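You operate a simulated robot arm through the tools that you are given. There is no shell and no other tool. Be economical: measure what you need, move in short steps, check, and stop when the job is done.

You run a simulated two-armed robot. Do the job below in one go: nothing can be reset, and whatever is moved stays where it is left.

Task
Wipe up the spill on the top of the red-marked table with the blue cloth and put it back.

It is judged by the outcome, as a careful person would: the job done as asked, and still so three seconds after it is handed in. It fails if anything else is knocked over, pushed out of place, dropped, spilled or broken. Flat cloth is picked up by pressing the open fingertips on it (5 to 10 N) and closing them slowly along it; thin cloth reads only 2 to 8 mm in the jaws.

Robot
Two 7-joint arms with two-finger parallel grippers on one trunk, on a base that drives. Base frame: it is fixed to the floor where the robot stands at the start and does not move with it; the origin is under the middle of the robot, x ahead of it, y to its left, z up; the surface under the hand at the start is at about z = 0.765. Units: m, rad, N and s.
The left shoulder is at the start at [0.02, 0.113, 1.097], the right one opposite. With the tool pointing down near the work surface each hand reaches from about 0.24 to 0.6 m from the robot's upright axis, wherever it stands, measured 20 degrees to its own side. Payload 1.57 kg a hand.
The TCP of each hand is the grasp point between the finger pads, 0.03 m short of the fingertips. In the tool frame z runs along the fingers and y along their closing line. Largest opening 0.08 m; finger width 0.017, thickness 0.012; the body of the gripper, 0.04 by 0.082 m, starts 0.08 m behind the TCP.
Orientation is told as [roll, pitch, yaw] about the base's x, y, z axes, in that order, counted from this pose: with the fingers straight down and closing along the base's y, the tool's x points along the base's -x, its y along +y and its z along -z.

Tools
- The arms move only by the tool nudge_tool. It takes "left_increments", "right_increments" or both (then of equal length, played together; a hand with none holds still); each is a list of rows, each an object of numbers (a shift or turn left out is 0, a gripper value left out holds the last): "dx", "dy", "dz": the shift along the base's x, y, z in units of 500 mm (1.0 is 500 mm); "rx", "ry", "rz": the turn, a rotation vector about the base's x, y, z in units of 180 degrees (1.0 is 180 degrees); "gripper": the gripper command, from -1 (fully open) to 1 (shut), values between in proportion. In form: [{"dx": .., "dy": .., "dz": .., "rx": .., "ry": .., "rz": .., "gripper": ..}, ...]. A call has 1 to 10 rows; each row is the pose to reach, as a shift and turn from the pose commanded when the call began. A call with a number of a shift or a turn outside -1 to 1 is refused whole. Rows are played at 5 a second. More than 0.05 m and 0.15 rad between two rows, or a gripper value outside its range, and nothing of the call is played. Where a pose cannot be reached the arm comes as near as it can. A force on the tool above 40 N (or 10 N above the force at the start of the call, whichever is more), or a blocked arm, ends the call early, and 0.2 s more pass. The fingers move at their own pace (about 0.045 m/s each) and stop on an object; they squeeze with about 33 N. The grip force told is the motor's: it shows also when the fingers shut on nothing. Time passes only in rows, and 0.2 s behind the last, so rows that repeat a pose let the fingers close. The reply holds the time, the measured pose of the TCP, the force on the tool along the base axes, the opening and the grip force, in the units named above and with some noise, with the torque about the TCP (base axes, N m) and any sound that the robot's microphone picked up.
- Cameras (640 x 400 px; columns grow to the right, rows downward): "scene" is now at [0.0846, 0.0372, 1.2144]; the picture's right is [0.45, -0.89, 0.00], its down [-0.59, -0.30, -0.75] and it looks along [0.67, 0.33, -0.66] (base axes); focal length 250 px, centre (320, 200). "left" rides on the left gripper at [0.072, 0.007, -0.122] in its tool frame; the picture's right is [-0.09, 1.00, 0.00], its down [-0.84, -0.08, -0.54] and it looks along [-0.54, -0.05, 0.84] (tool axes); focal length 238 px, centre (320, 200). "right" rides on the right gripper at [0.072, -0.007, -0.122] in its tool frame; the picture's right is [0.09, 1.00, 0.00], its down [-0.84, 0.08, -0.54] and it looks along [-0.54, 0.05, 0.84] (tool axes); focal length 238 px, centre (320, 200). There is no depth. A picture from a camera that has moved, and an enlarged one, comes with that camera's place and axes in the base frame and with its lens.
- get_image(camera): a new picture of that camera. No time passes.
- raise_lower(by): slides the trunk up (or, below 0, down) by that many m; the arms and the scene camera ride with it, the base frame stays. It gives what a move gives, with no picture.
- steer(legs): drives the robot by 1 to 6 legs, each [ahead, left, turn to the left] in m, m and rad, along the robot's own axes; the way and the turn of a leg run together, so that a leg with both is an arc; at most 1.5 m and 3.142 rad a leg. The arms and the cameras ride along, it lands a little off, and it stops where it bumps. It gives what a move gives.
- pan_tilt(pan, tilt): turns the head with the scene camera to pan (to the left, within 1.396 rad either way) and tilt (down, from -0.506 to 1.204), counted from straight ahead of the robot. It gives what a move gives.
- inspect(camera, box): a new picture of the part [left, top, right, bottom] of that camera's present view, enlarged. No time passes.
- finish_job(): hands the job in; it is judged then, once.

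Work in short steps. Places have to be worked out from the pictures, the camera data and where the tool is seen: move nearer, look again, correct. Check each grasp and each placing, and mend what went wrong. You have 120 turns and 88 pictures in all, those below and enlarged ones among them. Open the grippers and draw the arms clear of the work before you hand the job in, unless the task says otherwise; then end with one line.

The tools are called after ">>>" as name(argument=value, ...) on one line, values as JSON. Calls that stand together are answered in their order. nudge_tool: Moves the arms, as the interface text tells. Its arguments: {"type":"object","properties":{"left_increments":{"type":"array"},"right_increments":{"type":"array"}},"required":[]} The other tools are called the same way: raise_lower (by) slides the trunk up or down; steer (legs) drives the base; pan_tilt (pan, tilt) turns the head that bears the scene camera; get_image (camera) takes a picture; inspect (camera, box) takes an enlarged picture of a part of a camera's view; finish_job () hands the job in.

At the start:

```text
time_s: 0.0
left_ee_pos: [0.4004, 0.3842, 1.0151]
left_tcp_rot: [0.001, 0.002, -0.001]
left_contact_force: [0.1, -1.4, 0.0]
left_ft_torque: [0.03, 0.03, -0.03]
left_finger_gap: 0.0801
left_finger_force: 0.1
right_ee_pos: [0.3979, -0.046, 0.9956]
right_tcp_rot: [-0.001, -0.001, 0.0]
right_contact_force: [0.1, 0.0, -0.9]
right_ft_torque: [-0.01, -0.03, 0.0]
right_finger_gap: 0.0801
right_finger_force: 0.1
trunk travel left (down, up): [-0.15, 0.42]
robot x, y, heading: [0.0007, 0.0005, -0.003]
head pan, tilt: [0.464, 0.726]
```

scene: 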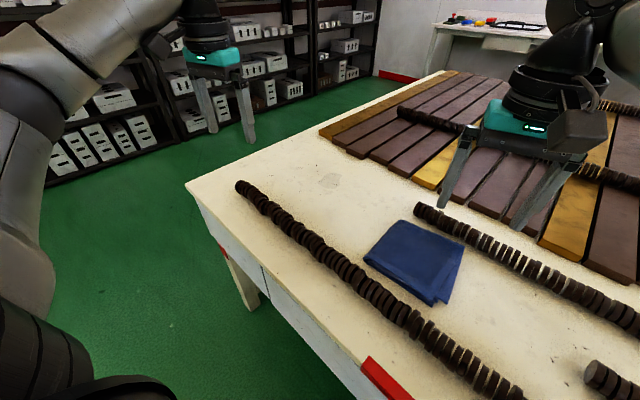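
right: 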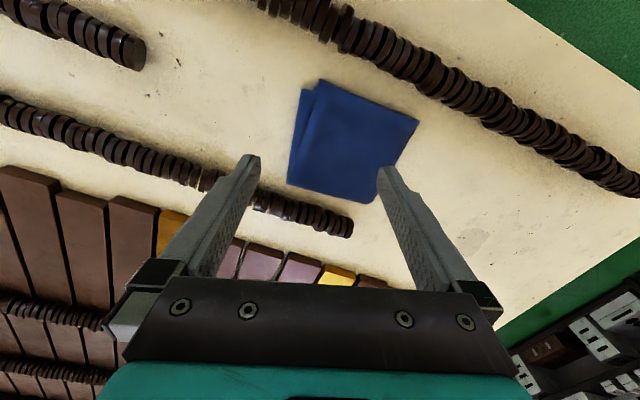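
left: 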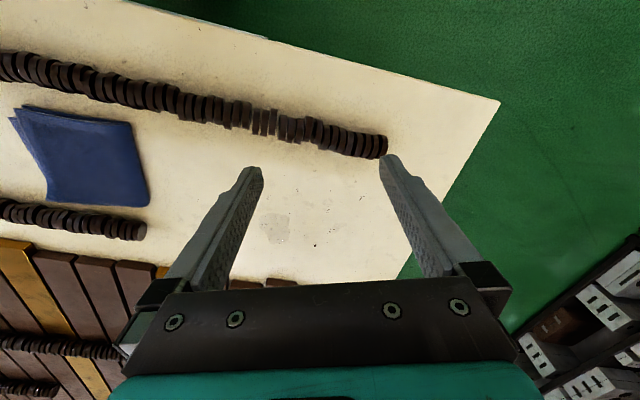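

I see the blue cloth on the near table and a red strip on its edge; I need to find the spill and any other tables. I'll look around with the head.

>>> pan_tilt(pan=-0.3, tilt=0.6)

>>> get_image(camera="scene")

>>> pan_tilt(pan=0.3, tilt=0.25)

>>> get_image(camera="scene")

>>> pan_tilt(pan=1.35, tilt=0.4)

>>> get_image(camera="scene")

>>> pan_tilt(pan=-1.3, tilt=0.4)

>>> get_image(camera="scene")

```text
time_s: 1.1
left_ee_pos: [0.4012, 0.3837, 1.0139]
left_tcp_rot: [0.0, -0.001, 0.0]
left_contact_force: [0.7, -0.7, 0.2]
left_ft_torque: [0.0, -0.01, 0.04]
left_finger_gap: 0.0798
left_finger_force: 0.0
right_ee_pos: [0.398, -0.0445, 0.9952]
right_tcp_rot: [-0.002, -0.001, -0.001]
right_contact_force: [0.2, 0.0, -0.3]
right_ft_torque: [-0.01, -0.02, 0.0]
right_finger_gap: 0.0802
right_finger_force: 0.1
trunk travel left (down, up): [-0.15, 0.42]
robot x, y, heading: [0.0013, -0.0008, -0.0]
head pan, tilt: [-0.3, 0.6]
```

```text
84 pictures are left
camera scene: at [0.0941, -0.0265, 1.2252], right [-0.29, -0.96, 0.0], down [-0.54, 0.17, -0.82], along [0.79, -0.24, -0.57], focal length 250 px, centre (320, 200)
```

scene: 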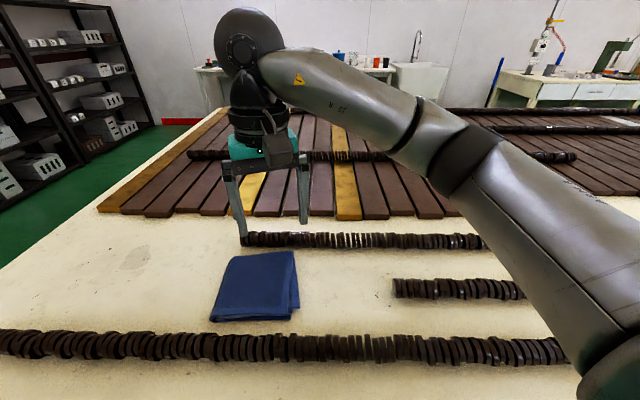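

```text
time_s: 2.1
left_ee_pos: [0.4006, 0.3832, 1.0142]
left_tcp_rot: [0.0, 0.0, 0.001]
left_contact_force: [-0.9, -0.5, -0.4]
left_ft_torque: [-0.01, 0.04, -0.01]
left_finger_gap: 0.0803
left_finger_force: 0.0
right_ee_pos: [0.3985, -0.0457, 0.9944]
right_tcp_rot: [0.0, -0.001, 0.0]
right_contact_force: [0.7, 0.7, -0.1]
right_ft_torque: [-0.02, 0.01, 0.01]
right_finger_gap: 0.0802
right_finger_force: 0.0
trunk travel left (down, up): [-0.15, 0.42]
robot x, y, heading: [-0.0006, 0.0002, -0.0]
head pan, tilt: [0.3, 0.25]
```

```text
83 pictures are left
camera scene: at [0.0988, 0.0271, 1.2574], right [0.29, -0.96, 0.0], down [-0.24, -0.07, -0.97], along [0.93, 0.29, -0.25], focal length 250 px, centre (320, 200)
```

scene: 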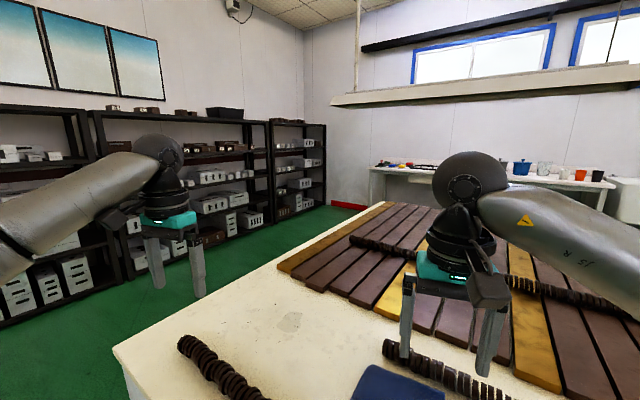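

```text
time_s: 3.4
left_ee_pos: [0.4016, 0.3834, 1.0143]
left_tcp_rot: [0.002, 0.0, 0.001]
left_contact_force: [0.1, -0.1, -0.5]
left_ft_torque: [0.02, -0.02, 0.03]
left_finger_gap: 0.08
left_finger_force: 0.1
right_ee_pos: [0.3978, -0.0459, 0.9956]
right_tcp_rot: [-0.001, 0.0, 0.001]
right_contact_force: [0.5, 0.2, 0.7]
right_ft_torque: [0.02, -0.02, 0.0]
right_finger_gap: 0.08
right_finger_force: 0.1
trunk travel left (down, up): [-0.15, 0.42]
robot x, y, heading: [0.0015, -0.0, -0.007]
head pan, tilt: [1.349, 0.4]
```

```text
82 pictures are left
camera scene: at [0.03, 0.0899, 1.2434], right [0.98, -0.22, 0.0], down [-0.09, -0.38, -0.92], along [0.2, 0.9, -0.39], focal length 250 px, centre (320, 200)
```

scene: 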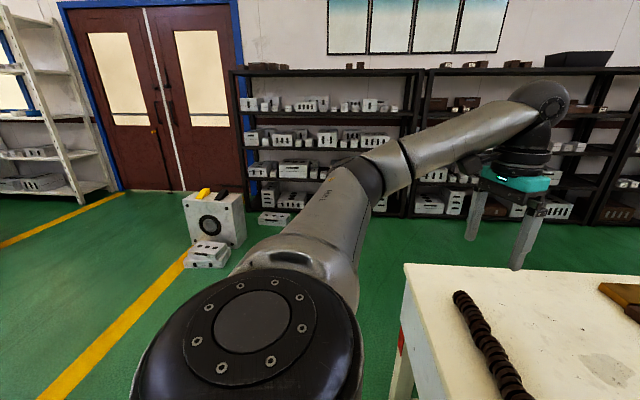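

```text
time_s: 5.8
left_ee_pos: [0.401, 0.3836, 1.0153]
left_tcp_rot: [0.001, 0.0, 0.0]
left_contact_force: [0.2, 0.2, 0.4]
left_ft_torque: [-0.03, 0.01, 0.03]
left_finger_gap: 0.0801
left_finger_force: 0.2
right_ee_pos: [0.3983, -0.0461, 0.9953]
right_tcp_rot: [0.002, 0.0, 0.0]
right_contact_force: [-0.1, -0.1, 0.4]
right_ft_torque: [0.0, 0.01, 0.02]
right_finger_gap: 0.0799
right_finger_force: 0.1
trunk travel left (down, up): [-0.15, 0.42]
robot x, y, heading: [-0.0027, -0.0009, -0.005]
head pan, tilt: [-1.3, 0.4]
```

```text
81 pictures are left
camera scene: at [0.0344, -0.0897, 1.2434], right [-0.96, -0.27, 0.0], down [-0.1, 0.37, -0.92], along [0.25, -0.89, -0.39], focal length 250 px, centre (320, 200)
```

scene: 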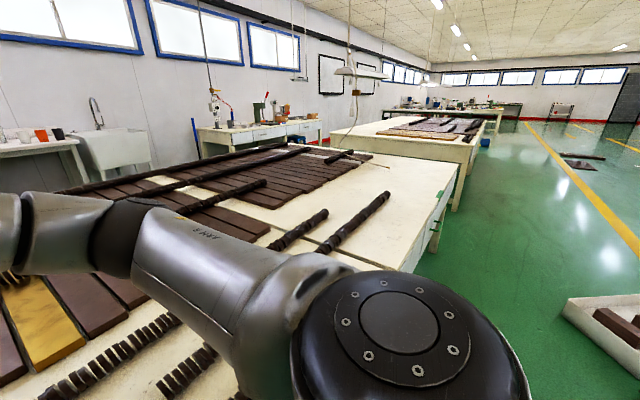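

The grey spot left of the cloth could be the spill or just splatted stain. I'll look closely at it and at the red marks.

>>> pan_tilt(pan=0.6, tilt=0.9)

>>> get_image(camera="scene")

>>> inspect(camera="left", box=[200, 120, 400, 280])

>>> pan_tilt(pan=-0.3, tilt=1.1)

>>> get_image(camera="scene")

```text
time_s: 7.7
left_ee_pos: [0.402, 0.3838, 1.014]
left_tcp_rot: [0.0, 0.0, 0.0]
left_contact_force: [-0.2, -1.0, -0.2]
left_ft_torque: [-0.02, -0.06, 0.0]
left_finger_gap: 0.08
left_finger_force: 0.1
right_ee_pos: [0.3993, -0.0455, 0.9952]
right_tcp_rot: [0.0, 0.001, 0.001]
right_contact_force: [-0.2, 0.3, 1.0]
right_ft_torque: [-0.05, -0.03, -0.02]
right_finger_gap: 0.0801
right_finger_force: 0.1
trunk travel left (down, up): [-0.15, 0.42]
robot x, y, heading: [0.0006, 0.0035, -0.002]
head pan, tilt: [0.6, 0.901]
```

```text
80 pictures are left
camera scene: at [0.0719, 0.0422, 1.2004], right [0.56, -0.83, 0.0], down [-0.65, -0.44, -0.62], along [0.51, 0.35, -0.78], focal length 250 px, centre (320, 200)
```

scene: 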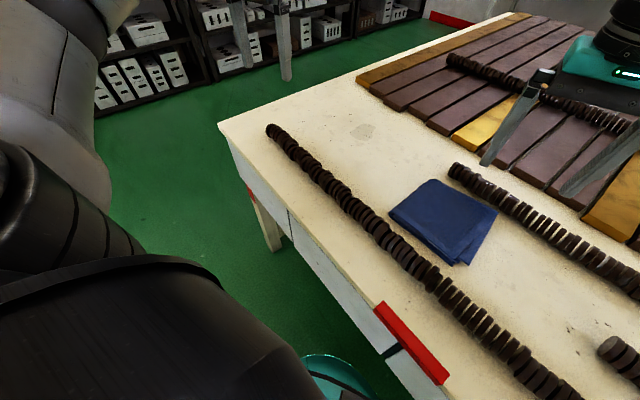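

```text
2.50 times, centred on (300, 200) of left
camera zoom: at [0.3279, 0.3898, 1.1364], right [0.09, 1.0, 0.0], down [0.84, -0.08, 0.54], along [0.54, -0.05, -0.84], focal length 596 px, centre (370, 200)
```

zoom: 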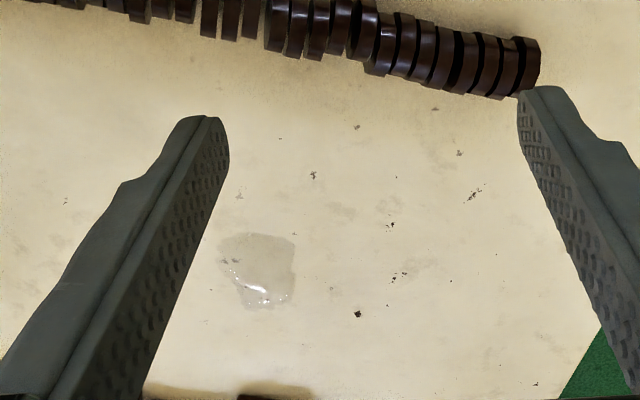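

```text
time_s: 8.8
left_ee_pos: [0.4011, 0.3842, 1.0133]
left_tcp_rot: [-0.001, 0.0, -0.002]
left_contact_force: [-0.4, 0.1, -0.4]
left_ft_torque: [-0.01, 0.03, 0.02]
left_finger_gap: 0.08
left_finger_force: 0.1
right_ee_pos: [0.398, -0.0452, 0.9947]
right_tcp_rot: [0.0, 0.0, 0.001]
right_contact_force: [-0.2, -0.9, -0.3]
right_ft_torque: [-0.01, -0.04, 0.01]
right_finger_gap: 0.0801
right_finger_force: 0.1
trunk travel left (down, up): [-0.15, 0.42]
robot x, y, heading: [0.0009, -0.0013, -0.0]
head pan, tilt: [-0.3, 1.1]
```

```text
78 pictures are left
camera scene: at [0.0699, -0.019, 1.1866], right [-0.29, -0.96, 0.0], down [-0.85, 0.26, -0.45], along [0.43, -0.13, -0.89], focal length 250 px, centre (320, 200)
```

scene: 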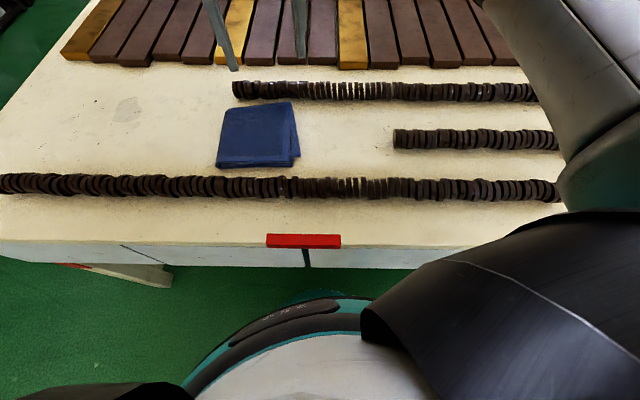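

The table in front carries a red bar, and a clear puddle of about 6–8 cm lies at about (0.625, 0.271). The cloth is about 0.16 m square, centred near (0.465, 0.005). The puddle is a bit beyond reach, so I'll ease the base left and slightly forward. The table edge is near x=0.22.

>>> steer(legs=[[0.0, 0.1, 0.0], [0.05, 0.0, 0.0]])

>>> pan_tilt(pan=0.1, tilt=0.9)

>>> get_image(camera="scene")

>>> get_image(camera="left")

```text
time_s: 10.5
left_ee_pos: [0.4506, 0.484, 1.0135]
left_tcp_rot: [0.0, -0.001, 0.002]
left_contact_force: [0.5, 0.4, 0.5]
left_ft_torque: [-0.01, 0.0, 0.01]
left_finger_gap: 0.0797
left_finger_force: 0.1
right_ee_pos: [0.4486, 0.0542, 0.9951]
right_tcp_rot: [0.0, 0.0, 0.0]
right_contact_force: [0.0, 0.4, -0.5]
right_ft_torque: [0.0, 0.02, 0.02]
right_finger_gap: 0.0798
right_finger_force: 0.0
trunk travel left (down, up): [-0.15, 0.42]
robot x, y, heading: [0.0499, 0.0982, 0.005]
head pan, tilt: [-0.3, 1.1]
```

```text
time_s: 11.4
left_ee_pos: [0.4502, 0.4843, 1.0137]
left_tcp_rot: [0.001, -0.001, 0.002]
left_contact_force: [1.1, 0.1, -1.1]
left_ft_torque: [-0.03, -0.01, -0.05]
left_finger_gap: 0.0802
left_finger_force: 0.1
right_ee_pos: [0.4494, 0.0541, 0.995]
right_tcp_rot: [-0.002, -0.002, 0.002]
right_contact_force: [-0.3, -0.3, -0.4]
right_ft_torque: [0.0, 0.0, 0.0]
right_finger_gap: 0.08
right_finger_force: 0.1
trunk travel left (down, up): [-0.15, 0.42]
robot x, y, heading: [0.0531, 0.1015, 0.001]
head pan, tilt: [0.099, 0.901]
```

```text
77 pictures are left
camera scene: at [0.1344, 0.107, 1.2004], right [0.1, -1.0, 0.0], down [-0.78, -0.08, -0.62], along [0.62, 0.06, -0.78], focal length 250 px, centre (320, 200)
```

scene: 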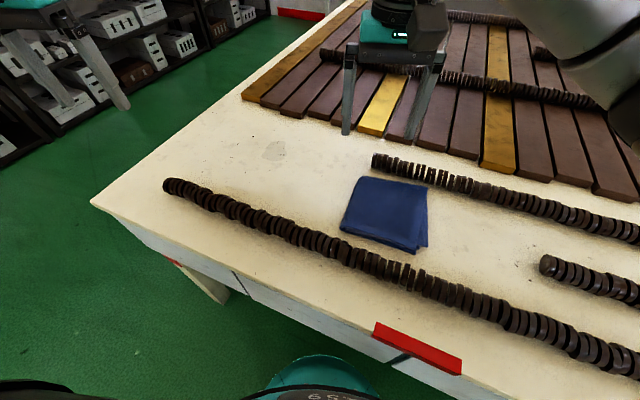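

```text
76 pictures are left
camera left: at [0.3775, 0.4898, 1.1364], right [0.09, 1.0, 0.0], down [0.84, -0.08, 0.54], along [0.54, -0.05, -0.84], focal length 238 px, centre (320, 200)
```

left: 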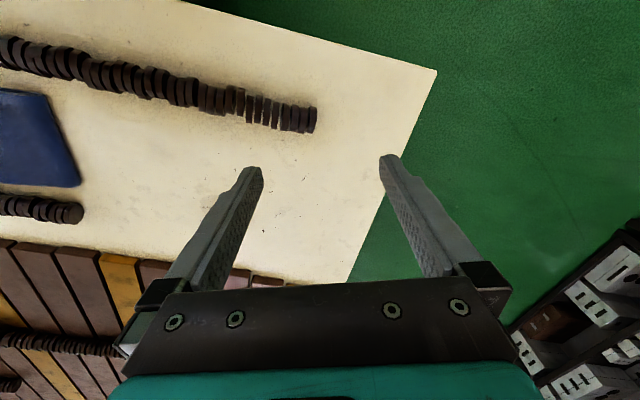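

The base is now at (0.053, 0.10). I'm moving the right hand off to the right and bringing the left one towards the cloth.

>>> nudge_tool(left_increments=[{"dy": -0.09}, {"dy": -0.18}, {"dy": -0.27}, {"dy": -0.36}, {"dy": -0.45}, {"dy": -0.54}, {"dy": -0.6}], right_increments=[{"dy": -0.09}, {"dy": -0.18}, {"dy": -0.27}, {"dy": -0.36}, {"dy": -0.45}, {"dy": -0.52}, {"dy": -0.52}])

>>> get_image(camera="left")

```text
time_s: 13.0
left_ee_pos: [0.4518, 0.1835, 1.0141]
left_tcp_rot: [0.002, 0.001, 0.001]
left_contact_force: [-0.2, 0.0, -0.4]
left_ft_torque: [0.0, 0.02, 0.04]
left_finger_gap: 0.0799
left_finger_force: 0.0
right_ee_pos: [0.4486, -0.208, 0.9941]
right_tcp_rot: [0.0, 0.001, 0.0]
right_contact_force: [-0.5, 0.1, -0.6]
right_ft_torque: [-0.02, 0.0, 0.01]
right_finger_gap: 0.0801
right_finger_force: 0.1
trunk travel left (down, up): [-0.15, 0.42]
robot x, y, heading: [0.0511, 0.0999, -0.0]
head pan, tilt: [0.099, 0.901]
```

```text
75 pictures are left
camera left: at [0.378, 0.19, 1.1367], right [0.09, 1.0, 0.0], down [0.84, -0.08, 0.54], along [0.54, -0.05, -0.84], focal length 238 px, centre (320, 200)
```

left: 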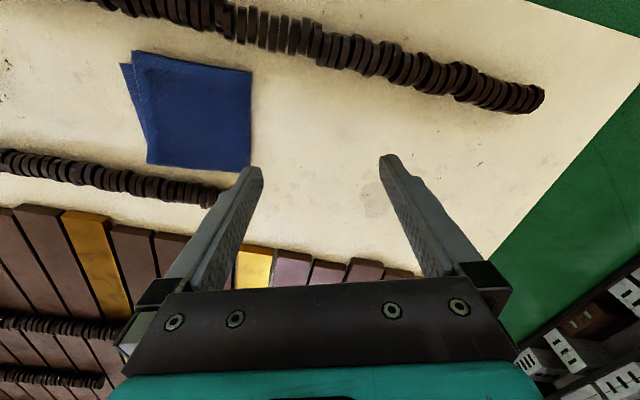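

The cloth centre works out near (0.455, 0.0). I'm bringing the left hand above it, with the jaws half open.

>>> nudge_tool(left_increments=[{"dy": -0.08, "gripper": 0.0}, {"dy": -0.16}, {"dy": -0.24, "dz": -0.04}, {"dy": -0.32, "dz": -0.09}, {"dy": -0.365, "dz": -0.16}, {"dy": -0.365, "dz": -0.25}, {"dy": -0.365, "dz": -0.33}])

>>> get_image(camera="left")

>>> get_image(camera="scene")

```text
time_s: 14.6
left_ee_pos: [0.4508, 0.0019, 0.8469]
left_tcp_rot: [0.0, 0.0, 0.001]
left_contact_force: [0.3, 0.1, 0.3]
left_ft_torque: [0.01, -0.02, 0.0]
left_finger_gap: 0.0401
left_finger_force: 0.0
right_ee_pos: [0.4488, -0.2054, 0.9951]
right_tcp_rot: [0.0, 0.0, 0.001]
right_contact_force: [-0.4, -1.0, 0.1]
right_ft_torque: [0.0, -0.04, -0.04]
right_finger_gap: 0.0799
right_finger_force: 0.1
trunk travel left (down, up): [-0.15, 0.42]
robot x, y, heading: [0.0493, 0.0972, -0.002]
head pan, tilt: [0.099, 0.901]
```

```text
74 pictures are left
camera left: at [0.3778, 0.0073, 0.9699], right [0.09, 1.0, 0.0], down [0.84, -0.08, 0.54], along [0.54, -0.05, -0.84], focal length 238 px, centre (320, 200)
```

left: 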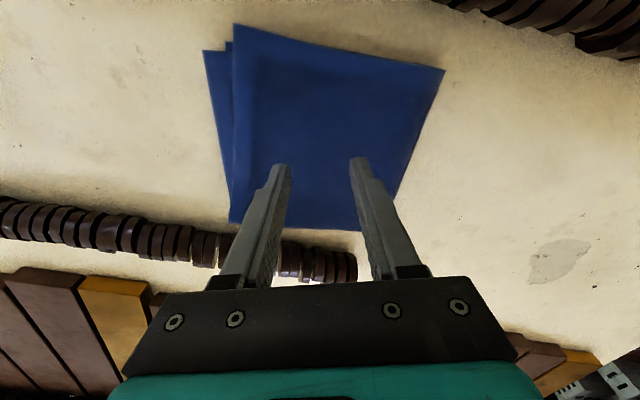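

```text
73 pictures are left
camera scene: at [0.1345, 0.107, 1.2004], right [0.1, -0.99, 0.0], down [-0.78, -0.08, -0.62], along [0.62, 0.06, -0.78], focal length 250 px, centre (320, 200)
```

scene: 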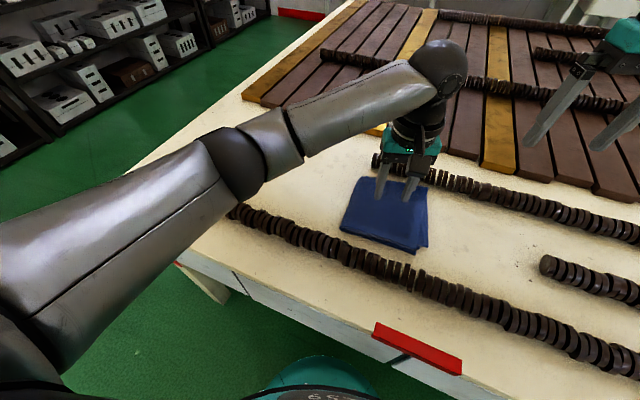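

The cloth centre is confirmed at about (0.461, -0.003) and the spill at about (0.623, 0.28). I'm descending towards contact, with the expected TCP height about 0.80.

>>> nudge_tool(left_increments=[{"dx": 0.02, "dz": -0.03}, {"dx": 0.02, "dz": -0.06}, {"dx": 0.02, "dz": -0.07}, {"dx": 0.02, "dz": -0.08}, {"dx": 0.02, "dz": -0.086}])

```text
time_s: 15.8
left_ee_pos: [0.4624, 0.0004, 0.8061]
left_tcp_rot: [-0.003, -0.002, 0.001]
left_contact_force: [0.0, 1.4, 7.0]
left_ft_torque: [0.04, 0.0, 0.01]
left_finger_gap: 0.0394
left_finger_force: 0.1
right_ee_pos: [0.4486, -0.2051, 0.9945]
right_tcp_rot: [0.001, 0.001, 0.0]
right_contact_force: [-0.4, -0.7, 0.1]
right_ft_torque: [0.0, 0.01, -0.02]
right_finger_gap: 0.0803
right_finger_force: 0.0
trunk travel left (down, up): [-0.15, 0.42]
robot x, y, heading: [0.0522, 0.0977, 0.002]
head pan, tilt: [0.099, 0.901]
```

Contact is at 7 N. I'm closing the fingers slowly along the cloth.

>>> nudge_tool(left_increments=[{"gripper": 0.1}, {"gripper": 0.2}, {"gripper": 0.3}, {"gripper": 0.4}, {"gripper": 0.5}, {"gripper": 0.6}, {"gripper": 0.7}, {"gripper": 0.8}, {"gripper": 0.9}, {"gripper": 1.0}])

>>> get_image(camera="left")

```text
time_s: 18.0
left_ee_pos: [0.4616, 0.0, 0.8075]
left_tcp_rot: [0.0, 0.0, 0.003]
left_contact_force: [-0.8, 1.0, 11.4]
left_ft_torque: [0.04, 0.01, 0.0]
left_finger_gap: 0.0093
left_finger_force: 27.7
right_ee_pos: [0.4477, -0.2075, 0.9951]
right_tcp_rot: [0.0, 0.0, 0.001]
right_contact_force: [0.0, -0.5, -0.3]
right_ft_torque: [0.0, -0.03, -0.03]
right_finger_gap: 0.0802
right_finger_force: 0.0
trunk travel left (down, up): [-0.15, 0.42]
robot x, y, heading: [0.0531, 0.1035, -0.001]
head pan, tilt: [0.099, 0.901]
```

```text
72 pictures are left
camera left: at [0.3872, 0.0072, 0.9287], right [0.09, 1.0, 0.0], down [0.84, -0.08, 0.54], along [0.54, -0.05, -0.84], focal length 238 px, centre (320, 200)
```

left: 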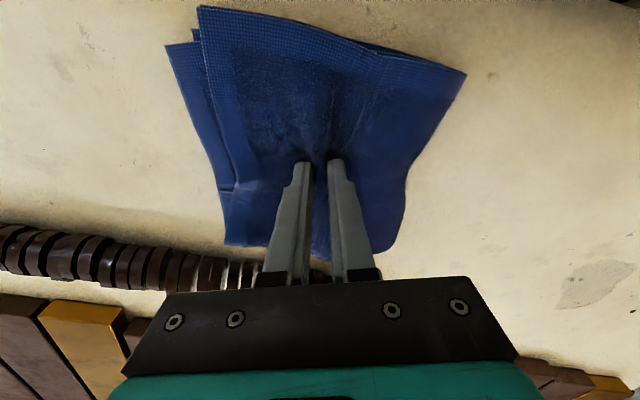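

The jaws hold 9 mm of cloth. I'm dragging it flat leftwards, parallel to the near disc row, so that it passes between the two rows.

>>> nudge_tool(left_increments=[{"dy": 0.03, "dx": 0.009, "dz": 0.003}, {"dy": 0.07, "dx": 0.021, "dz": 0.003}, {"dy": 0.11, "dx": 0.033, "dz": 0.003}, {"dy": 0.15, "dx": 0.045, "dz": 0.003}, {"dy": 0.19, "dx": 0.057, "dz": 0.003}, {"dy": 0.24, "dx": 0.075, "dz": 0.003}])

>>> get_image(camera="left")

>>> get_image(camera="scene")

```text
time_s: 19.4
left_ee_pos: [0.4973, 0.1214, 0.8085]
left_tcp_rot: [0.0, 0.0, 0.001]
left_contact_force: [-0.7, -1.5, 5.6]
left_ft_torque: [-0.01, 0.02, -0.03]
left_finger_gap: 0.0088
left_finger_force: 27.2
right_ee_pos: [0.4484, -0.2067, 0.9959]
right_tcp_rot: [0.0, -0.001, 0.0]
right_contact_force: [0.2, 0.1, 0.0]
right_ft_torque: [-0.03, -0.01, -0.04]
right_finger_gap: 0.0799
right_finger_force: 0.0
trunk travel left (down, up): [-0.15, 0.42]
robot x, y, heading: [0.0483, 0.103, -0.003]
head pan, tilt: [0.099, 0.901]
```

```text
71 pictures are left
camera left: at [0.424, 0.1273, 0.9306], right [0.09, 1.0, 0.0], down [0.84, -0.08, 0.54], along [0.54, -0.05, -0.84], focal length 238 px, centre (320, 200)
```

left: 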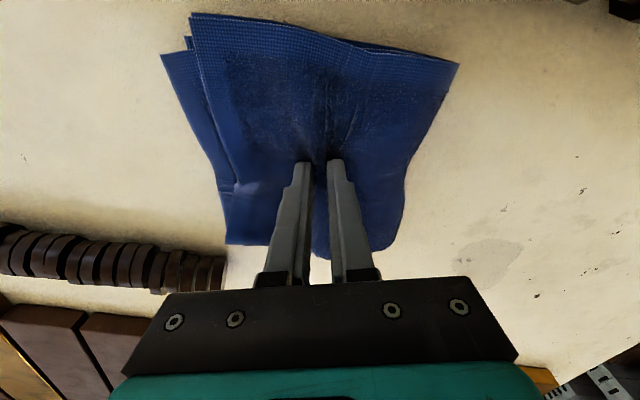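

```text
70 pictures are left
camera scene: at [0.1341, 0.107, 1.2004], right [0.1, -0.99, 0.0], down [-0.78, -0.08, -0.62], along [0.62, 0.06, -0.78], focal length 250 px, centre (320, 200)
```

scene: 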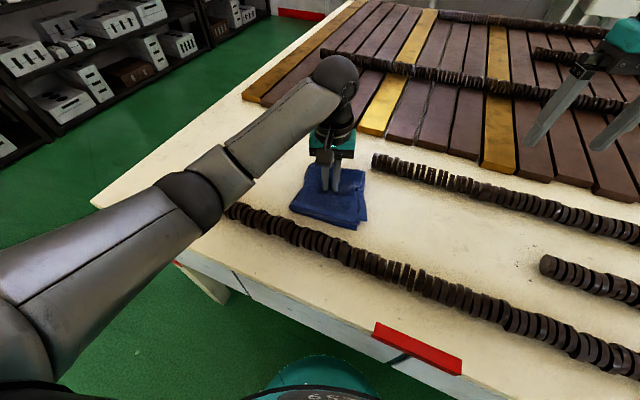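

The whole cloth followed flat. I'm continuing on to the spill.

>>> nudge_tool(left_increments=[{"dx": 0.04, "dy": 0.05}, {"dx": 0.08, "dy": 0.1}, {"dx": 0.12, "dy": 0.15}, {"dx": 0.16, "dy": 0.2}, {"dx": 0.2, "dy": 0.25}, {"dx": 0.246, "dy": 0.31}, {"dx": 0.246, "dy": 0.31}])

>>> get_image(camera="left")

>>> get_image(camera="scene")

```text
time_s: 21.0
left_ee_pos: [0.6215, 0.2759, 0.8082]
left_tcp_rot: [0.0, -0.001, 0.0]
left_contact_force: [-0.1, -2.2, 5.9]
left_ft_torque: [-0.1, -0.01, -0.03]
left_finger_gap: 0.0087
left_finger_force: 27.2
right_ee_pos: [0.4469, -0.2069, 0.9964]
right_tcp_rot: [0.0, 0.0, 0.0]
right_contact_force: [-0.1, -0.7, 0.2]
right_ft_torque: [-0.02, 0.02, 0.03]
right_finger_gap: 0.08
right_finger_force: 0.0
trunk travel left (down, up): [-0.15, 0.42]
robot x, y, heading: [0.0488, 0.1003, 0.001]
head pan, tilt: [0.099, 0.901]
```

```text
69 pictures are left
camera left: at [0.5478, 0.2814, 0.9303], right [0.09, 1.0, 0.0], down [0.84, -0.08, 0.54], along [0.54, -0.05, -0.84], focal length 238 px, centre (320, 200)
```

left: 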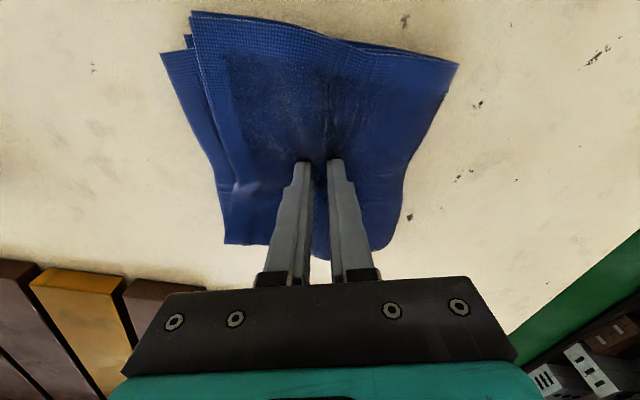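

```text
68 pictures are left
camera scene: at [0.134, 0.1068, 1.2005], right [0.1, -0.99, 0.0], down [-0.78, -0.08, -0.62], along [0.62, 0.06, -0.78], focal length 250 px, centre (320, 200)
```

scene: 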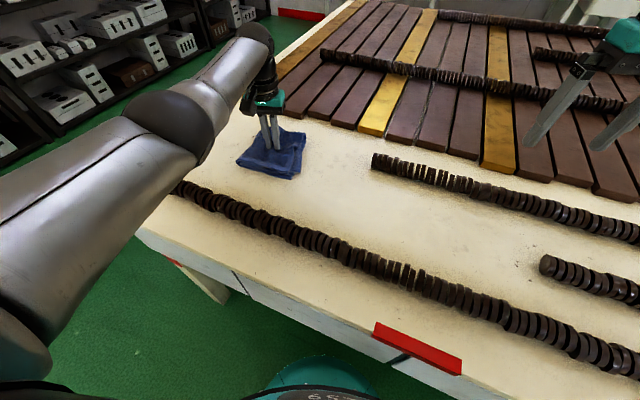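

The cloth covers the spill. Now I'll wipe with strokes in y at several x offsets, pressing lightly.

>>> nudge_tool(left_increments=[{"dy": 0.05, "dz": -0.004}, {"dy": 0.1, "dz": -0.004}, {"dy": 0.05, "dz": -0.004}, {"dy": 0.0, "dz": -0.004}, {"dy": -0.05, "dz": -0.004}, {"dy": -0.1, "dz": -0.004}, {"dx": -0.05, "dy": -0.1, "dz": -0.004}, {"dx": -0.05, "dy": -0.03, "dz": -0.004}, {"dx": -0.05, "dy": 0.04, "dz": -0.004}, {"dx": -0.05, "dy": 0.1, "dz": -0.004}])

>>> nudge_tool(left_increments=[{"dx": 0.05}, {"dx": 0.1}, {"dx": 0.1, "dy": -0.05}, {"dx": 0.1, "dy": -0.1}, {"dx": 0.1, "dy": -0.15}, {"dx": 0.1, "dy": -0.2}, {"dx": 0.05, "dy": -0.15}, {"dx": 0.05, "dy": -0.1}, {"dx": 0.0, "dy": -0.1}, {"dx": -0.03, "dy": -0.1}])

>>> get_image(camera="left")

```text
time_s: 23.2
left_ee_pos: [0.5967, 0.3256, 0.806]
left_tcp_rot: [-0.001, 0.001, 0.0]
left_contact_force: [-0.4, -2.9, 11.1]
left_ft_torque: [-0.11, -0.01, -0.06]
left_finger_gap: 0.0086
left_finger_force: 27.2
right_ee_pos: [0.4474, -0.206, 0.9961]
right_tcp_rot: [0.0, -0.002, -0.001]
right_contact_force: [0.3, 0.0, -0.7]
right_ft_torque: [0.0, 0.02, 0.02]
right_finger_gap: 0.0801
right_finger_force: 0.1
trunk travel left (down, up): [-0.15, 0.42]
robot x, y, heading: [0.0537, 0.097, -0.002]
head pan, tilt: [0.099, 0.901]
```

```text
time_s: 25.4
left_ee_pos: [0.5806, 0.2761, 0.8074]
left_tcp_rot: [0.0, -0.001, 0.001]
left_contact_force: [2.5, 1.0, 9.4]
left_ft_torque: [0.07, -0.11, -0.07]
left_finger_gap: 0.0085
left_finger_force: 27.8
left hand out of reach, approached as far as the arm can: row 2, 3, 4, 5, 6
right_ee_pos: [0.4485, -0.2068, 0.9949]
right_tcp_rot: [0.0, 0.001, -0.002]
right_contact_force: [-0.5, -0.6, -0.2]
right_ft_torque: [-0.02, -0.02, 0.0]
right_finger_gap: 0.08
right_finger_force: 0.0
trunk travel left (down, up): [-0.15, 0.42]
robot x, y, heading: [0.051, 0.0979, -0.002]
head pan, tilt: [0.099, 0.901]
```

```text
67 pictures are left
camera left: at [0.5074, 0.2827, 0.9292], right [0.09, 1.0, 0.0], down [0.84, -0.08, 0.54], along [0.54, -0.05, -0.84], focal length 238 px, centre (320, 200)
```

left: 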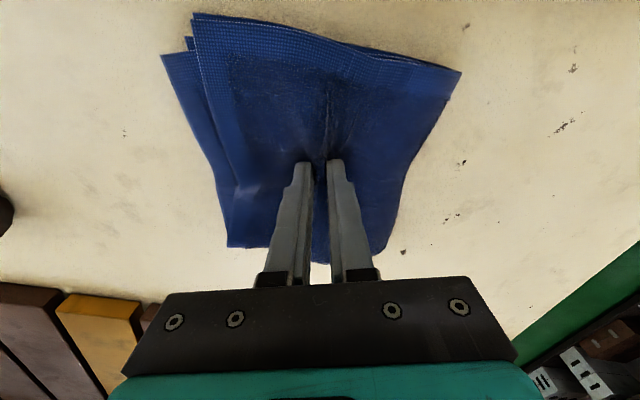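

Some of the far rows were slightly out of reach. I'm drawing back to (0.497, 0.121) to see what's left of the spill.

>>> nudge_tool(left_increments=[{"dx": -0.028, "dy": -0.052}, {"dx": -0.056, "dy": -0.104}, {"dx": -0.084, "dy": -0.156}, {"dx": -0.112, "dy": -0.208}, {"dx": -0.14, "dy": -0.26}, {"dx": -0.166, "dy": -0.31}])

>>> get_image(camera="left")

>>> inspect(camera="scene", box=[200, 100, 380, 220])

```text
time_s: 26.8
left_ee_pos: [0.4968, 0.1202, 0.8059]
left_tcp_rot: [0.0, -0.002, 0.002]
left_contact_force: [0.9, 3.3, 13.9]
left_ft_torque: [0.13, -0.07, -0.06]
left_finger_gap: 0.0087
left_finger_force: 27.5
right_ee_pos: [0.4478, -0.2062, 0.9956]
right_tcp_rot: [-0.001, 0.001, 0.0]
right_contact_force: [-0.1, 0.6, 0.6]
right_ft_torque: [-0.02, -0.01, 0.01]
right_finger_gap: 0.0799
right_finger_force: 0.1
trunk travel left (down, up): [-0.15, 0.42]
robot x, y, heading: [0.0518, 0.1019, 0.004]
head pan, tilt: [0.099, 0.901]
```

```text
66 pictures are left
camera left: at [0.4239, 0.1267, 0.9285], right [0.09, 1.0, 0.0], down [0.84, -0.08, 0.54], along [0.54, -0.05, -0.84], focal length 238 px, centre (320, 200)
```

left: 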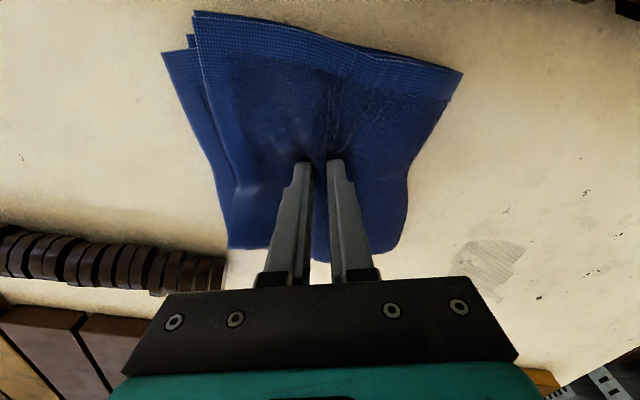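

```text
3.33 times, centred on (290, 160) of scene
camera zoom: at [0.1338, 0.1072, 1.2005], right [0.1, -0.99, 0.0], down [-0.78, -0.08, -0.62], along [0.62, 0.06, -0.78], focal length 832 px, centre (420, 333)
```

zoom: 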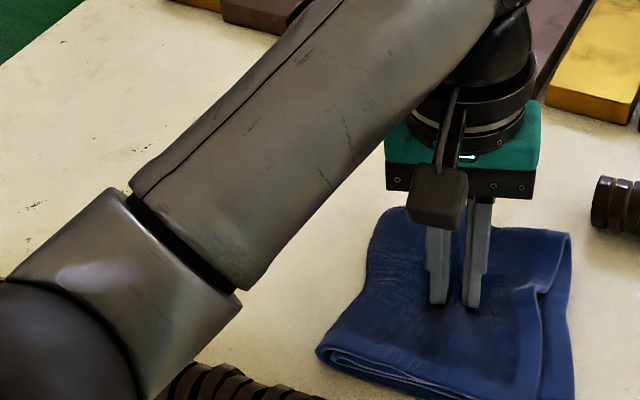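

A streaked residue remains. I'm zooming in on it.

>>> inspect(camera="left", box=[400, 210, 560, 310])

```text
4.00 times, centred on (480, 260) of left
camera zoom: at [0.4239, 0.1267, 0.9285], right [0.09, 1.0, 0.0], down [0.84, -0.08, 0.54], along [0.54, -0.05, -0.84], focal length 953 px, centre (-320, -40)
```

zoom: 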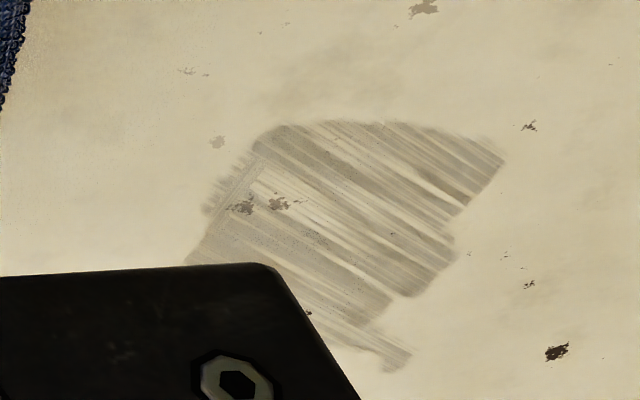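

The smear fades with each pass, and it covers about x 0.59–0.685, y 0.235–0.32. I'll go back with the fingers tilted slightly outward for reach and scrub more, beyond its far side too.

>>> nudge_tool(left_increments=[{"dx": 0.04, "dy": 0.05}, {"dx": 0.08, "dy": 0.1}, {"dx": 0.12, "dy": 0.15, "ry": -0.02}, {"dx": 0.16, "dy": 0.2, "ry": -0.04}, {"dx": 0.2, "dy": 0.24, "ry": -0.06}, {"dx": 0.24, "dy": 0.24, "ry": -0.08}, {"dx": 0.28, "dy": 0.24, "ry": -0.1}, {"dx": 0.32, "dy": 0.24, "ry": -0.11}])

>>> get_image(camera="left")

```text
time_s: 28.6
left_ee_pos: [0.6581, 0.2423, 0.8064]
left_tcp_rot: [0.0, -0.347, 0.0]
left_contact_force: [-2.7, 0.1, 10.6]
left_ft_torque: [-0.03, 0.09, -0.05]
left_finger_gap: 0.0085
left_finger_force: 27.0
right_ee_pos: [0.4487, -0.2069, 0.9948]
right_tcp_rot: [0.0, -0.002, 0.0]
right_contact_force: [0.9, -0.3, -0.4]
right_ft_torque: [0.0, 0.05, -0.03]
right_finger_gap: 0.0799
right_finger_force: 0.2
trunk travel left (down, up): [-0.15, 0.42]
robot x, y, heading: [0.0481, 0.0972, -0.003]
head pan, tilt: [0.099, 0.901]
```

```text
63 pictures are left
camera left: at [0.5475, 0.247, 0.8969], right [0.09, 1.0, 0.03], down [0.6, -0.08, 0.79], along [0.79, -0.05, -0.61], focal length 238 px, centre (320, 200)
```

left: 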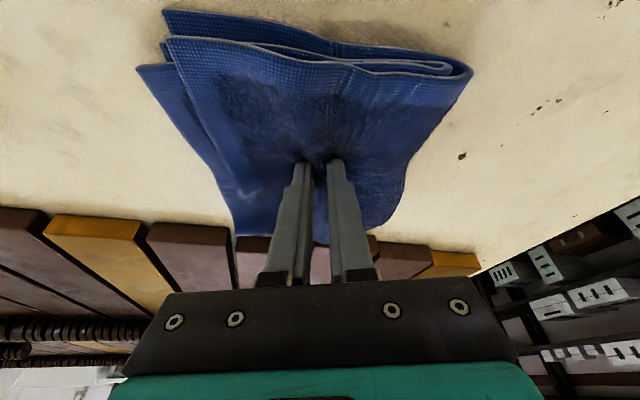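

The reach now works. I'm scrubbing in y strokes while stepping x back.

>>> nudge_tool(left_increments=[{"dy": 0.09}, {"dy": 0.17}, {"dx": -0.03, "dy": 0.17}, {"dx": -0.03, "dy": 0.08}, {"dx": -0.03, "dy": -0.02}, {"dx": -0.06, "dy": -0.02}, {"dx": -0.06, "dy": 0.08}, {"dx": -0.06, "dy": 0.17}, {"dx": -0.09, "dy": 0.17}, {"dx": -0.09, "dy": 0.08}])

>>> nudge_tool(left_increments=[{"dy": -0.1}, {"dx": -0.03, "dy": -0.1}, {"dx": -0.03, "dy": 0.0}, {"dx": -0.03, "dy": 0.09}, {"dx": -0.06, "dy": 0.09}, {"dx": -0.06, "dy": 0.0}, {"dx": -0.06, "dy": -0.1}, {"dx": 0.02, "dy": -0.06}, {"dx": 0.09, "dy": -0.02}, {"dx": 0.09, "dy": 0.06}])

>>> nudge_tool(left_increments=[{"dx": -0.08}, {"dx": -0.15}, {"dx": -0.15, "dy": -0.04}, {"dx": -0.07, "dy": -0.04}, {"dx": 0, "dy": -0.04}, {"dx": 0, "dy": -0.08}, {"dx": -0.08, "dy": -0.08}, {"dx": -0.15, "dy": -0.08}, {"dx": -0.15, "dy": -0.12}, {"dx": -0.06, "dy": -0.12}])

```text
time_s: 30.8
left_ee_pos: [0.6131, 0.2824, 0.8059]
left_tcp_rot: [0.001, -0.346, 0.002]
left_contact_force: [0.1, 1.7, 12.0]
left_ft_torque: [0.06, 0.0, -0.04]
left_finger_gap: 0.0083
left_finger_force: 27.7
right_ee_pos: [0.4481, -0.2065, 0.9947]
right_tcp_rot: [0.001, -0.002, -0.001]
right_contact_force: [-0.2, -0.1, -0.3]
right_ft_torque: [0.01, 0.01, 0.01]
right_finger_gap: 0.0801
right_finger_force: 0.0
trunk travel left (down, up): [-0.15, 0.42]
robot x, y, heading: [0.0482, 0.1016, 0.001]
head pan, tilt: [0.099, 0.901]
```

```text
time_s: 33.0
left_ee_pos: [0.6586, 0.312, 0.8059]
left_tcp_rot: [0.0, -0.347, 0.001]
left_contact_force: [-0.9, -0.5, 7.7]
left_ft_torque: [0.0, 0.04, -0.03]
left_finger_gap: 0.0081
left_finger_force: 26.9
right_ee_pos: [0.4467, -0.2061, 0.9953]
right_tcp_rot: [-0.001, 0.001, 0.002]
right_contact_force: [-0.3, 0.6, 0.0]
right_ft_torque: [0.0, -0.01, -0.02]
right_finger_gap: 0.0799
right_finger_force: 0.0
trunk travel left (down, up): [-0.15, 0.42]
robot x, y, heading: [0.05, 0.1002, 0.002]
head pan, tilt: [0.099, 0.901]
```

```text
time_s: 35.2
left_ee_pos: [0.6288, 0.2485, 0.8073]
left_tcp_rot: [-0.001, -0.348, 0.001]
left_contact_force: [-0.8, -0.4, 8.9]
left_ft_torque: [-0.01, 0.03, -0.02]
left_finger_gap: 0.0082
left_finger_force: 26.7
right_ee_pos: [0.4475, -0.2058, 0.9947]
right_tcp_rot: [0.0, -0.003, -0.001]
right_contact_force: [0.5, 0.1, -0.8]
right_ft_torque: [-0.01, -0.04, 0.01]
right_finger_gap: 0.08
right_finger_force: 0.0
trunk travel left (down, up): [-0.15, 0.42]
robot x, y, heading: [0.0507, 0.0979, 0.002]
head pan, tilt: [0.099, 0.901]
```

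I'm pulling back, upright again, to look.

>>> nudge_tool(left_increments=[{"dx": -0.05, "dy": -0.04, "ry": 0.03}, {"dx": -0.1, "dy": -0.08, "ry": 0.06}, {"dx": -0.15, "dy": -0.13, "ry": 0.09}, {"dx": -0.2, "dy": -0.18, "ry": 0.11}, {"dx": -0.24, "dy": -0.23, "ry": 0.11}, {"dx": -0.27, "dy": -0.28, "ry": 0.11}])

>>> inspect(camera="left", box=[400, 210, 560, 310])

>>> get_image(camera="left")

```text
time_s: 36.6
left_ee_pos: [0.4921, 0.1117, 0.8054]
left_tcp_rot: [0.0, 0.0, 0.003]
left_contact_force: [2.2, 1.9, 11.0]
left_ft_torque: [0.12, -0.09, -0.01]
left_finger_gap: 0.0082
left_finger_force: 27.7
right_ee_pos: [0.4491, -0.2069, 0.9947]
right_tcp_rot: [-0.001, 0.0, 0.003]
right_contact_force: [0.3, -0.1, 0.1]
right_ft_torque: [0.02, 0.06, -0.03]
right_finger_gap: 0.08
right_finger_force: 0.1
trunk travel left (down, up): [-0.15, 0.42]
robot x, y, heading: [0.0472, 0.0997, -0.0]
head pan, tilt: [0.099, 0.901]
```

```text
4.00 times, centred on (480, 260) of left
camera zoom: at [0.4196, 0.1174, 0.9288], right [0.09, 1.0, 0.0], down [0.84, -0.08, 0.54], along [0.54, -0.05, -0.84], focal length 953 px, centre (-320, -40)
```

zoom: 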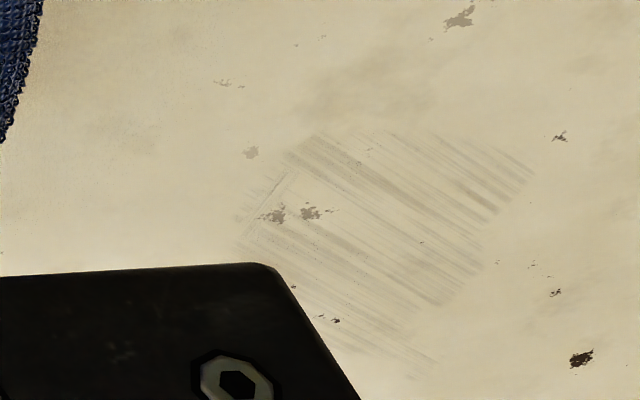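

```text
61 pictures are left
camera left: at [0.4196, 0.1174, 0.9288], right [0.09, 1.0, 0.0], down [0.84, -0.08, 0.54], along [0.54, -0.05, -0.84], focal length 238 px, centre (320, 200)
```

left: 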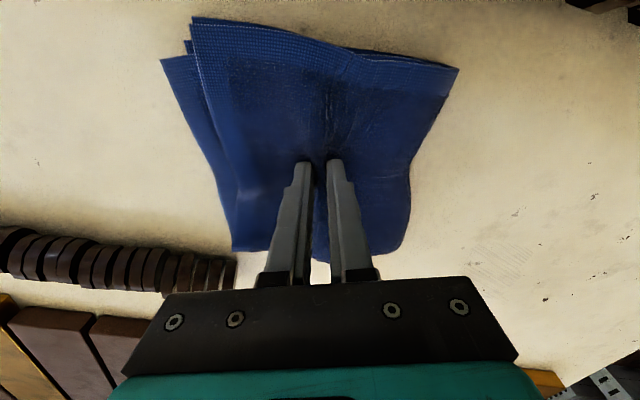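

It's much fainter but not gone, so I'll do another full round with more coverage on the near part.

>>> nudge_tool(left_increments=[{"dx": 0.04, "dy": 0.05}, {"dx": 0.08, "dy": 0.1}, {"dx": 0.12, "dy": 0.15, "ry": -0.02}, {"dx": 0.16, "dy": 0.2, "ry": -0.04}, {"dx": 0.2, "dy": 0.26, "ry": -0.06}, {"dx": 0.24, "dy": 0.26, "ry": -0.08}, {"dx": 0.28, "dy": 0.26, "ry": -0.1}, {"dx": 0.33, "dy": 0.26, "ry": -0.11}])

>>> nudge_tool(left_increments=[{"dy": 0.09}, {"dy": 0.17}, {"dx": -0.03, "dy": 0.17}, {"dx": -0.03, "dy": 0.08}, {"dx": -0.03, "dy": -0.02}, {"dx": -0.06, "dy": -0.02}, {"dx": -0.06, "dy": 0.08}, {"dx": -0.06, "dy": 0.17}, {"dx": -0.09, "dy": 0.17}, {"dx": -0.09, "dy": 0.08}])

>>> nudge_tool(left_increments=[{"dy": -0.1}, {"dx": -0.03, "dy": -0.1}, {"dx": -0.03, "dy": 0.0}, {"dx": -0.03, "dy": 0.09}, {"dx": -0.06, "dy": 0.09}, {"dx": -0.06, "dy": 0.0}, {"dx": -0.06, "dy": -0.1}, {"dx": -0.09, "dy": -0.1}, {"dx": -0.09, "dy": 0.0}, {"dx": -0.09, "dy": 0.09}])

>>> nudge_tool(left_increments=[{"dx": 0.09}, {"dx": 0.16}, {"dx": 0.16, "dy": -0.03}, {"dx": 0.08, "dy": -0.03}, {"dx": 0, "dy": -0.03}, {"dx": 0, "dy": -0.06}, {"dx": 0.08, "dy": -0.06}, {"dx": 0.16, "dy": -0.06}, {"dx": 0.16, "dy": -0.1}, {"dx": 0.08, "dy": -0.1}])

>>> nudge_tool(left_increments=[{"dx": -0.08}, {"dx": -0.08, "dy": -0.03}, {"dx": 0.0, "dy": -0.03}, {"dx": 0.08, "dy": -0.03}, {"dx": 0.08, "dy": -0.07}, {"dx": 0.0, "dy": -0.07}, {"dx": -0.08, "dy": -0.07}, {"dx": -0.04, "dy": 0.0}, {"dx": 0.0, "dy": 0.06}, {"dx": 0.0, "dy": -0.02}])

```text
time_s: 38.4
left_ee_pos: [0.6579, 0.241, 0.8068]
left_tcp_rot: [0.0, -0.346, 0.0]
left_contact_force: [-2.5, 1.0, 10.2]
left_ft_torque: [-0.03, 0.07, -0.02]
left_finger_gap: 0.0081
left_finger_force: 27.0
right_ee_pos: [0.4479, -0.2066, 0.9944]
right_tcp_rot: [0.001, -0.004, 0.001]
right_contact_force: [0.1, -0.5, 0.1]
right_ft_torque: [0.04, -0.02, 0.01]
right_finger_gap: 0.08
right_finger_force: 0.1
trunk travel left (down, up): [-0.15, 0.42]
robot x, y, heading: [0.0484, 0.1016, -0.003]
head pan, tilt: [0.099, 0.901]
```

```text
time_s: 40.6
left_ee_pos: [0.6123, 0.281, 0.8059]
left_tcp_rot: [0.0, -0.346, 0.002]
left_contact_force: [0.1, 1.8, 11.8]
left_ft_torque: [0.03, 0.02, 0.01]
left_finger_gap: 0.0084
left_finger_force: 27.0
right_ee_pos: [0.4472, -0.2053, 0.9949]
right_tcp_rot: [-0.001, 0.0, 0.001]
right_contact_force: [1.0, -0.9, 0.4]
right_ft_torque: [0.0, 0.03, -0.05]
right_finger_gap: 0.0799
right_finger_force: 0.0
trunk travel left (down, up): [-0.15, 0.42]
robot x, y, heading: [0.0507, 0.0974, 0.002]
head pan, tilt: [0.099, 0.901]
```

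```text
time_s: 42.8
left_ee_pos: [0.5677, 0.3259, 0.8065]
left_tcp_rot: [0.0, -0.345, 0.0]
left_contact_force: [-1.0, -1.9, 9.3]
left_ft_torque: [-0.05, 0.02, -0.04]
left_finger_gap: 0.008
left_finger_force: 27.2
right_ee_pos: [0.448, -0.2065, 0.9956]
right_tcp_rot: [0.0, 0.001, -0.001]
right_contact_force: [-1.0, 0.1, 0.4]
right_ft_torque: [0.0, 0.0, 0.02]
right_finger_gap: 0.0799
right_finger_force: 0.1
trunk travel left (down, up): [-0.15, 0.42]
robot x, y, heading: [0.051, 0.0986, -0.003]
head pan, tilt: [0.099, 0.901]
```

```text
time_s: 45.0
left_ee_pos: [0.6093, 0.2753, 0.8071]
left_tcp_rot: [-0.002, -0.348, 0.0]
left_contact_force: [2.1, 1.3, 8.7]
left_ft_torque: [0.01, -0.07, 0.0]
left_finger_gap: 0.0079
left_finger_force: 26.7
right_ee_pos: [0.448, -0.2068, 0.9957]
right_tcp_rot: [0.0, 0.001, 0.001]
right_contact_force: [0.4, 0.1, -0.3]
right_ft_torque: [0.0, 0.02, 0.03]
right_finger_gap: 0.0801
right_finger_force: 0.1
trunk travel left (down, up): [-0.15, 0.42]
robot x, y, heading: [0.046, 0.0977, 0.0]
head pan, tilt: [0.099, 0.901]
```

```text
time_s: 47.2
left_ee_pos: [0.6095, 0.2669, 0.8074]
left_tcp_rot: [0.0, -0.345, 0.002]
left_contact_force: [-0.3, -0.2, 7.7]
left_ft_torque: [0.02, -0.01, 0.01]
left_finger_gap: 0.0074
left_finger_force: 27.3
right_ee_pos: [0.4478, -0.2057, 0.9953]
right_tcp_rot: [0.0, 0.0, 0.001]
right_contact_force: [0.9, -0.9, 0.3]
right_ft_torque: [0.05, 0.01, -0.01]
right_finger_gap: 0.0799
right_finger_force: 0.1
trunk travel left (down, up): [-0.15, 0.42]
robot x, y, heading: [0.0504, 0.1058, -0.001]
head pan, tilt: [0.099, 0.901]
```

Pulling back to look again.

>>> nudge_tool(left_increments=[{"dx": -0.04, "dy": -0.05, "ry": 0.03}, {"dx": -0.08, "dy": -0.1, "ry": 0.06}, {"dx": -0.12, "dy": -0.15, "ry": 0.09}, {"dx": -0.16, "dy": -0.2, "ry": 0.11}, {"dx": -0.2, "dy": -0.25, "ry": 0.11}, {"dx": -0.23, "dy": -0.3, "ry": 0.11}])

>>> inspect(camera="left", box=[400, 210, 560, 310])

```text
time_s: 48.6
left_ee_pos: [0.4924, 0.1159, 0.8064]
left_tcp_rot: [0.0, 0.0, 0.001]
left_contact_force: [2.1, 2.7, 13.2]
left_ft_torque: [0.08, -0.08, 0.04]
left_finger_gap: 0.0077
left_finger_force: 27.0
right_ee_pos: [0.4483, -0.2053, 0.9956]
right_tcp_rot: [-0.001, -0.001, 0.0]
right_contact_force: [-0.5, -0.5, 0.6]
right_ft_torque: [0.0, 0.01, 0.02]
right_finger_gap: 0.0799
right_finger_force: 0.0
trunk travel left (down, up): [-0.15, 0.42]
robot x, y, heading: [0.052, 0.0997, 0.001]
head pan, tilt: [0.099, 0.901]
```

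```text
4.00 times, centred on (480, 260) of left
camera zoom: at [0.4189, 0.1225, 0.9285], right [0.09, 1.0, 0.0], down [0.84, -0.08, 0.54], along [0.54, -0.05, -0.84], focal length 953 px, centre (-320, -40)
```

zoom: 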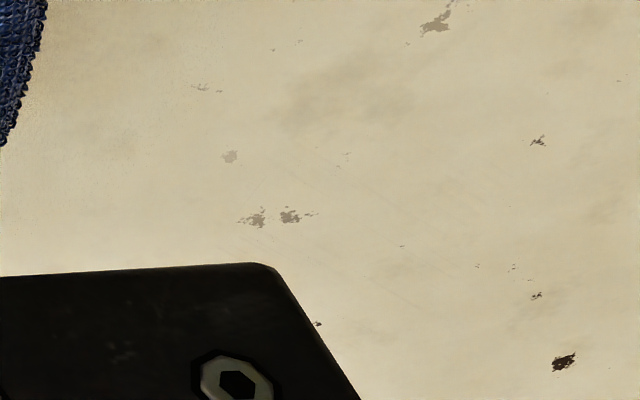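

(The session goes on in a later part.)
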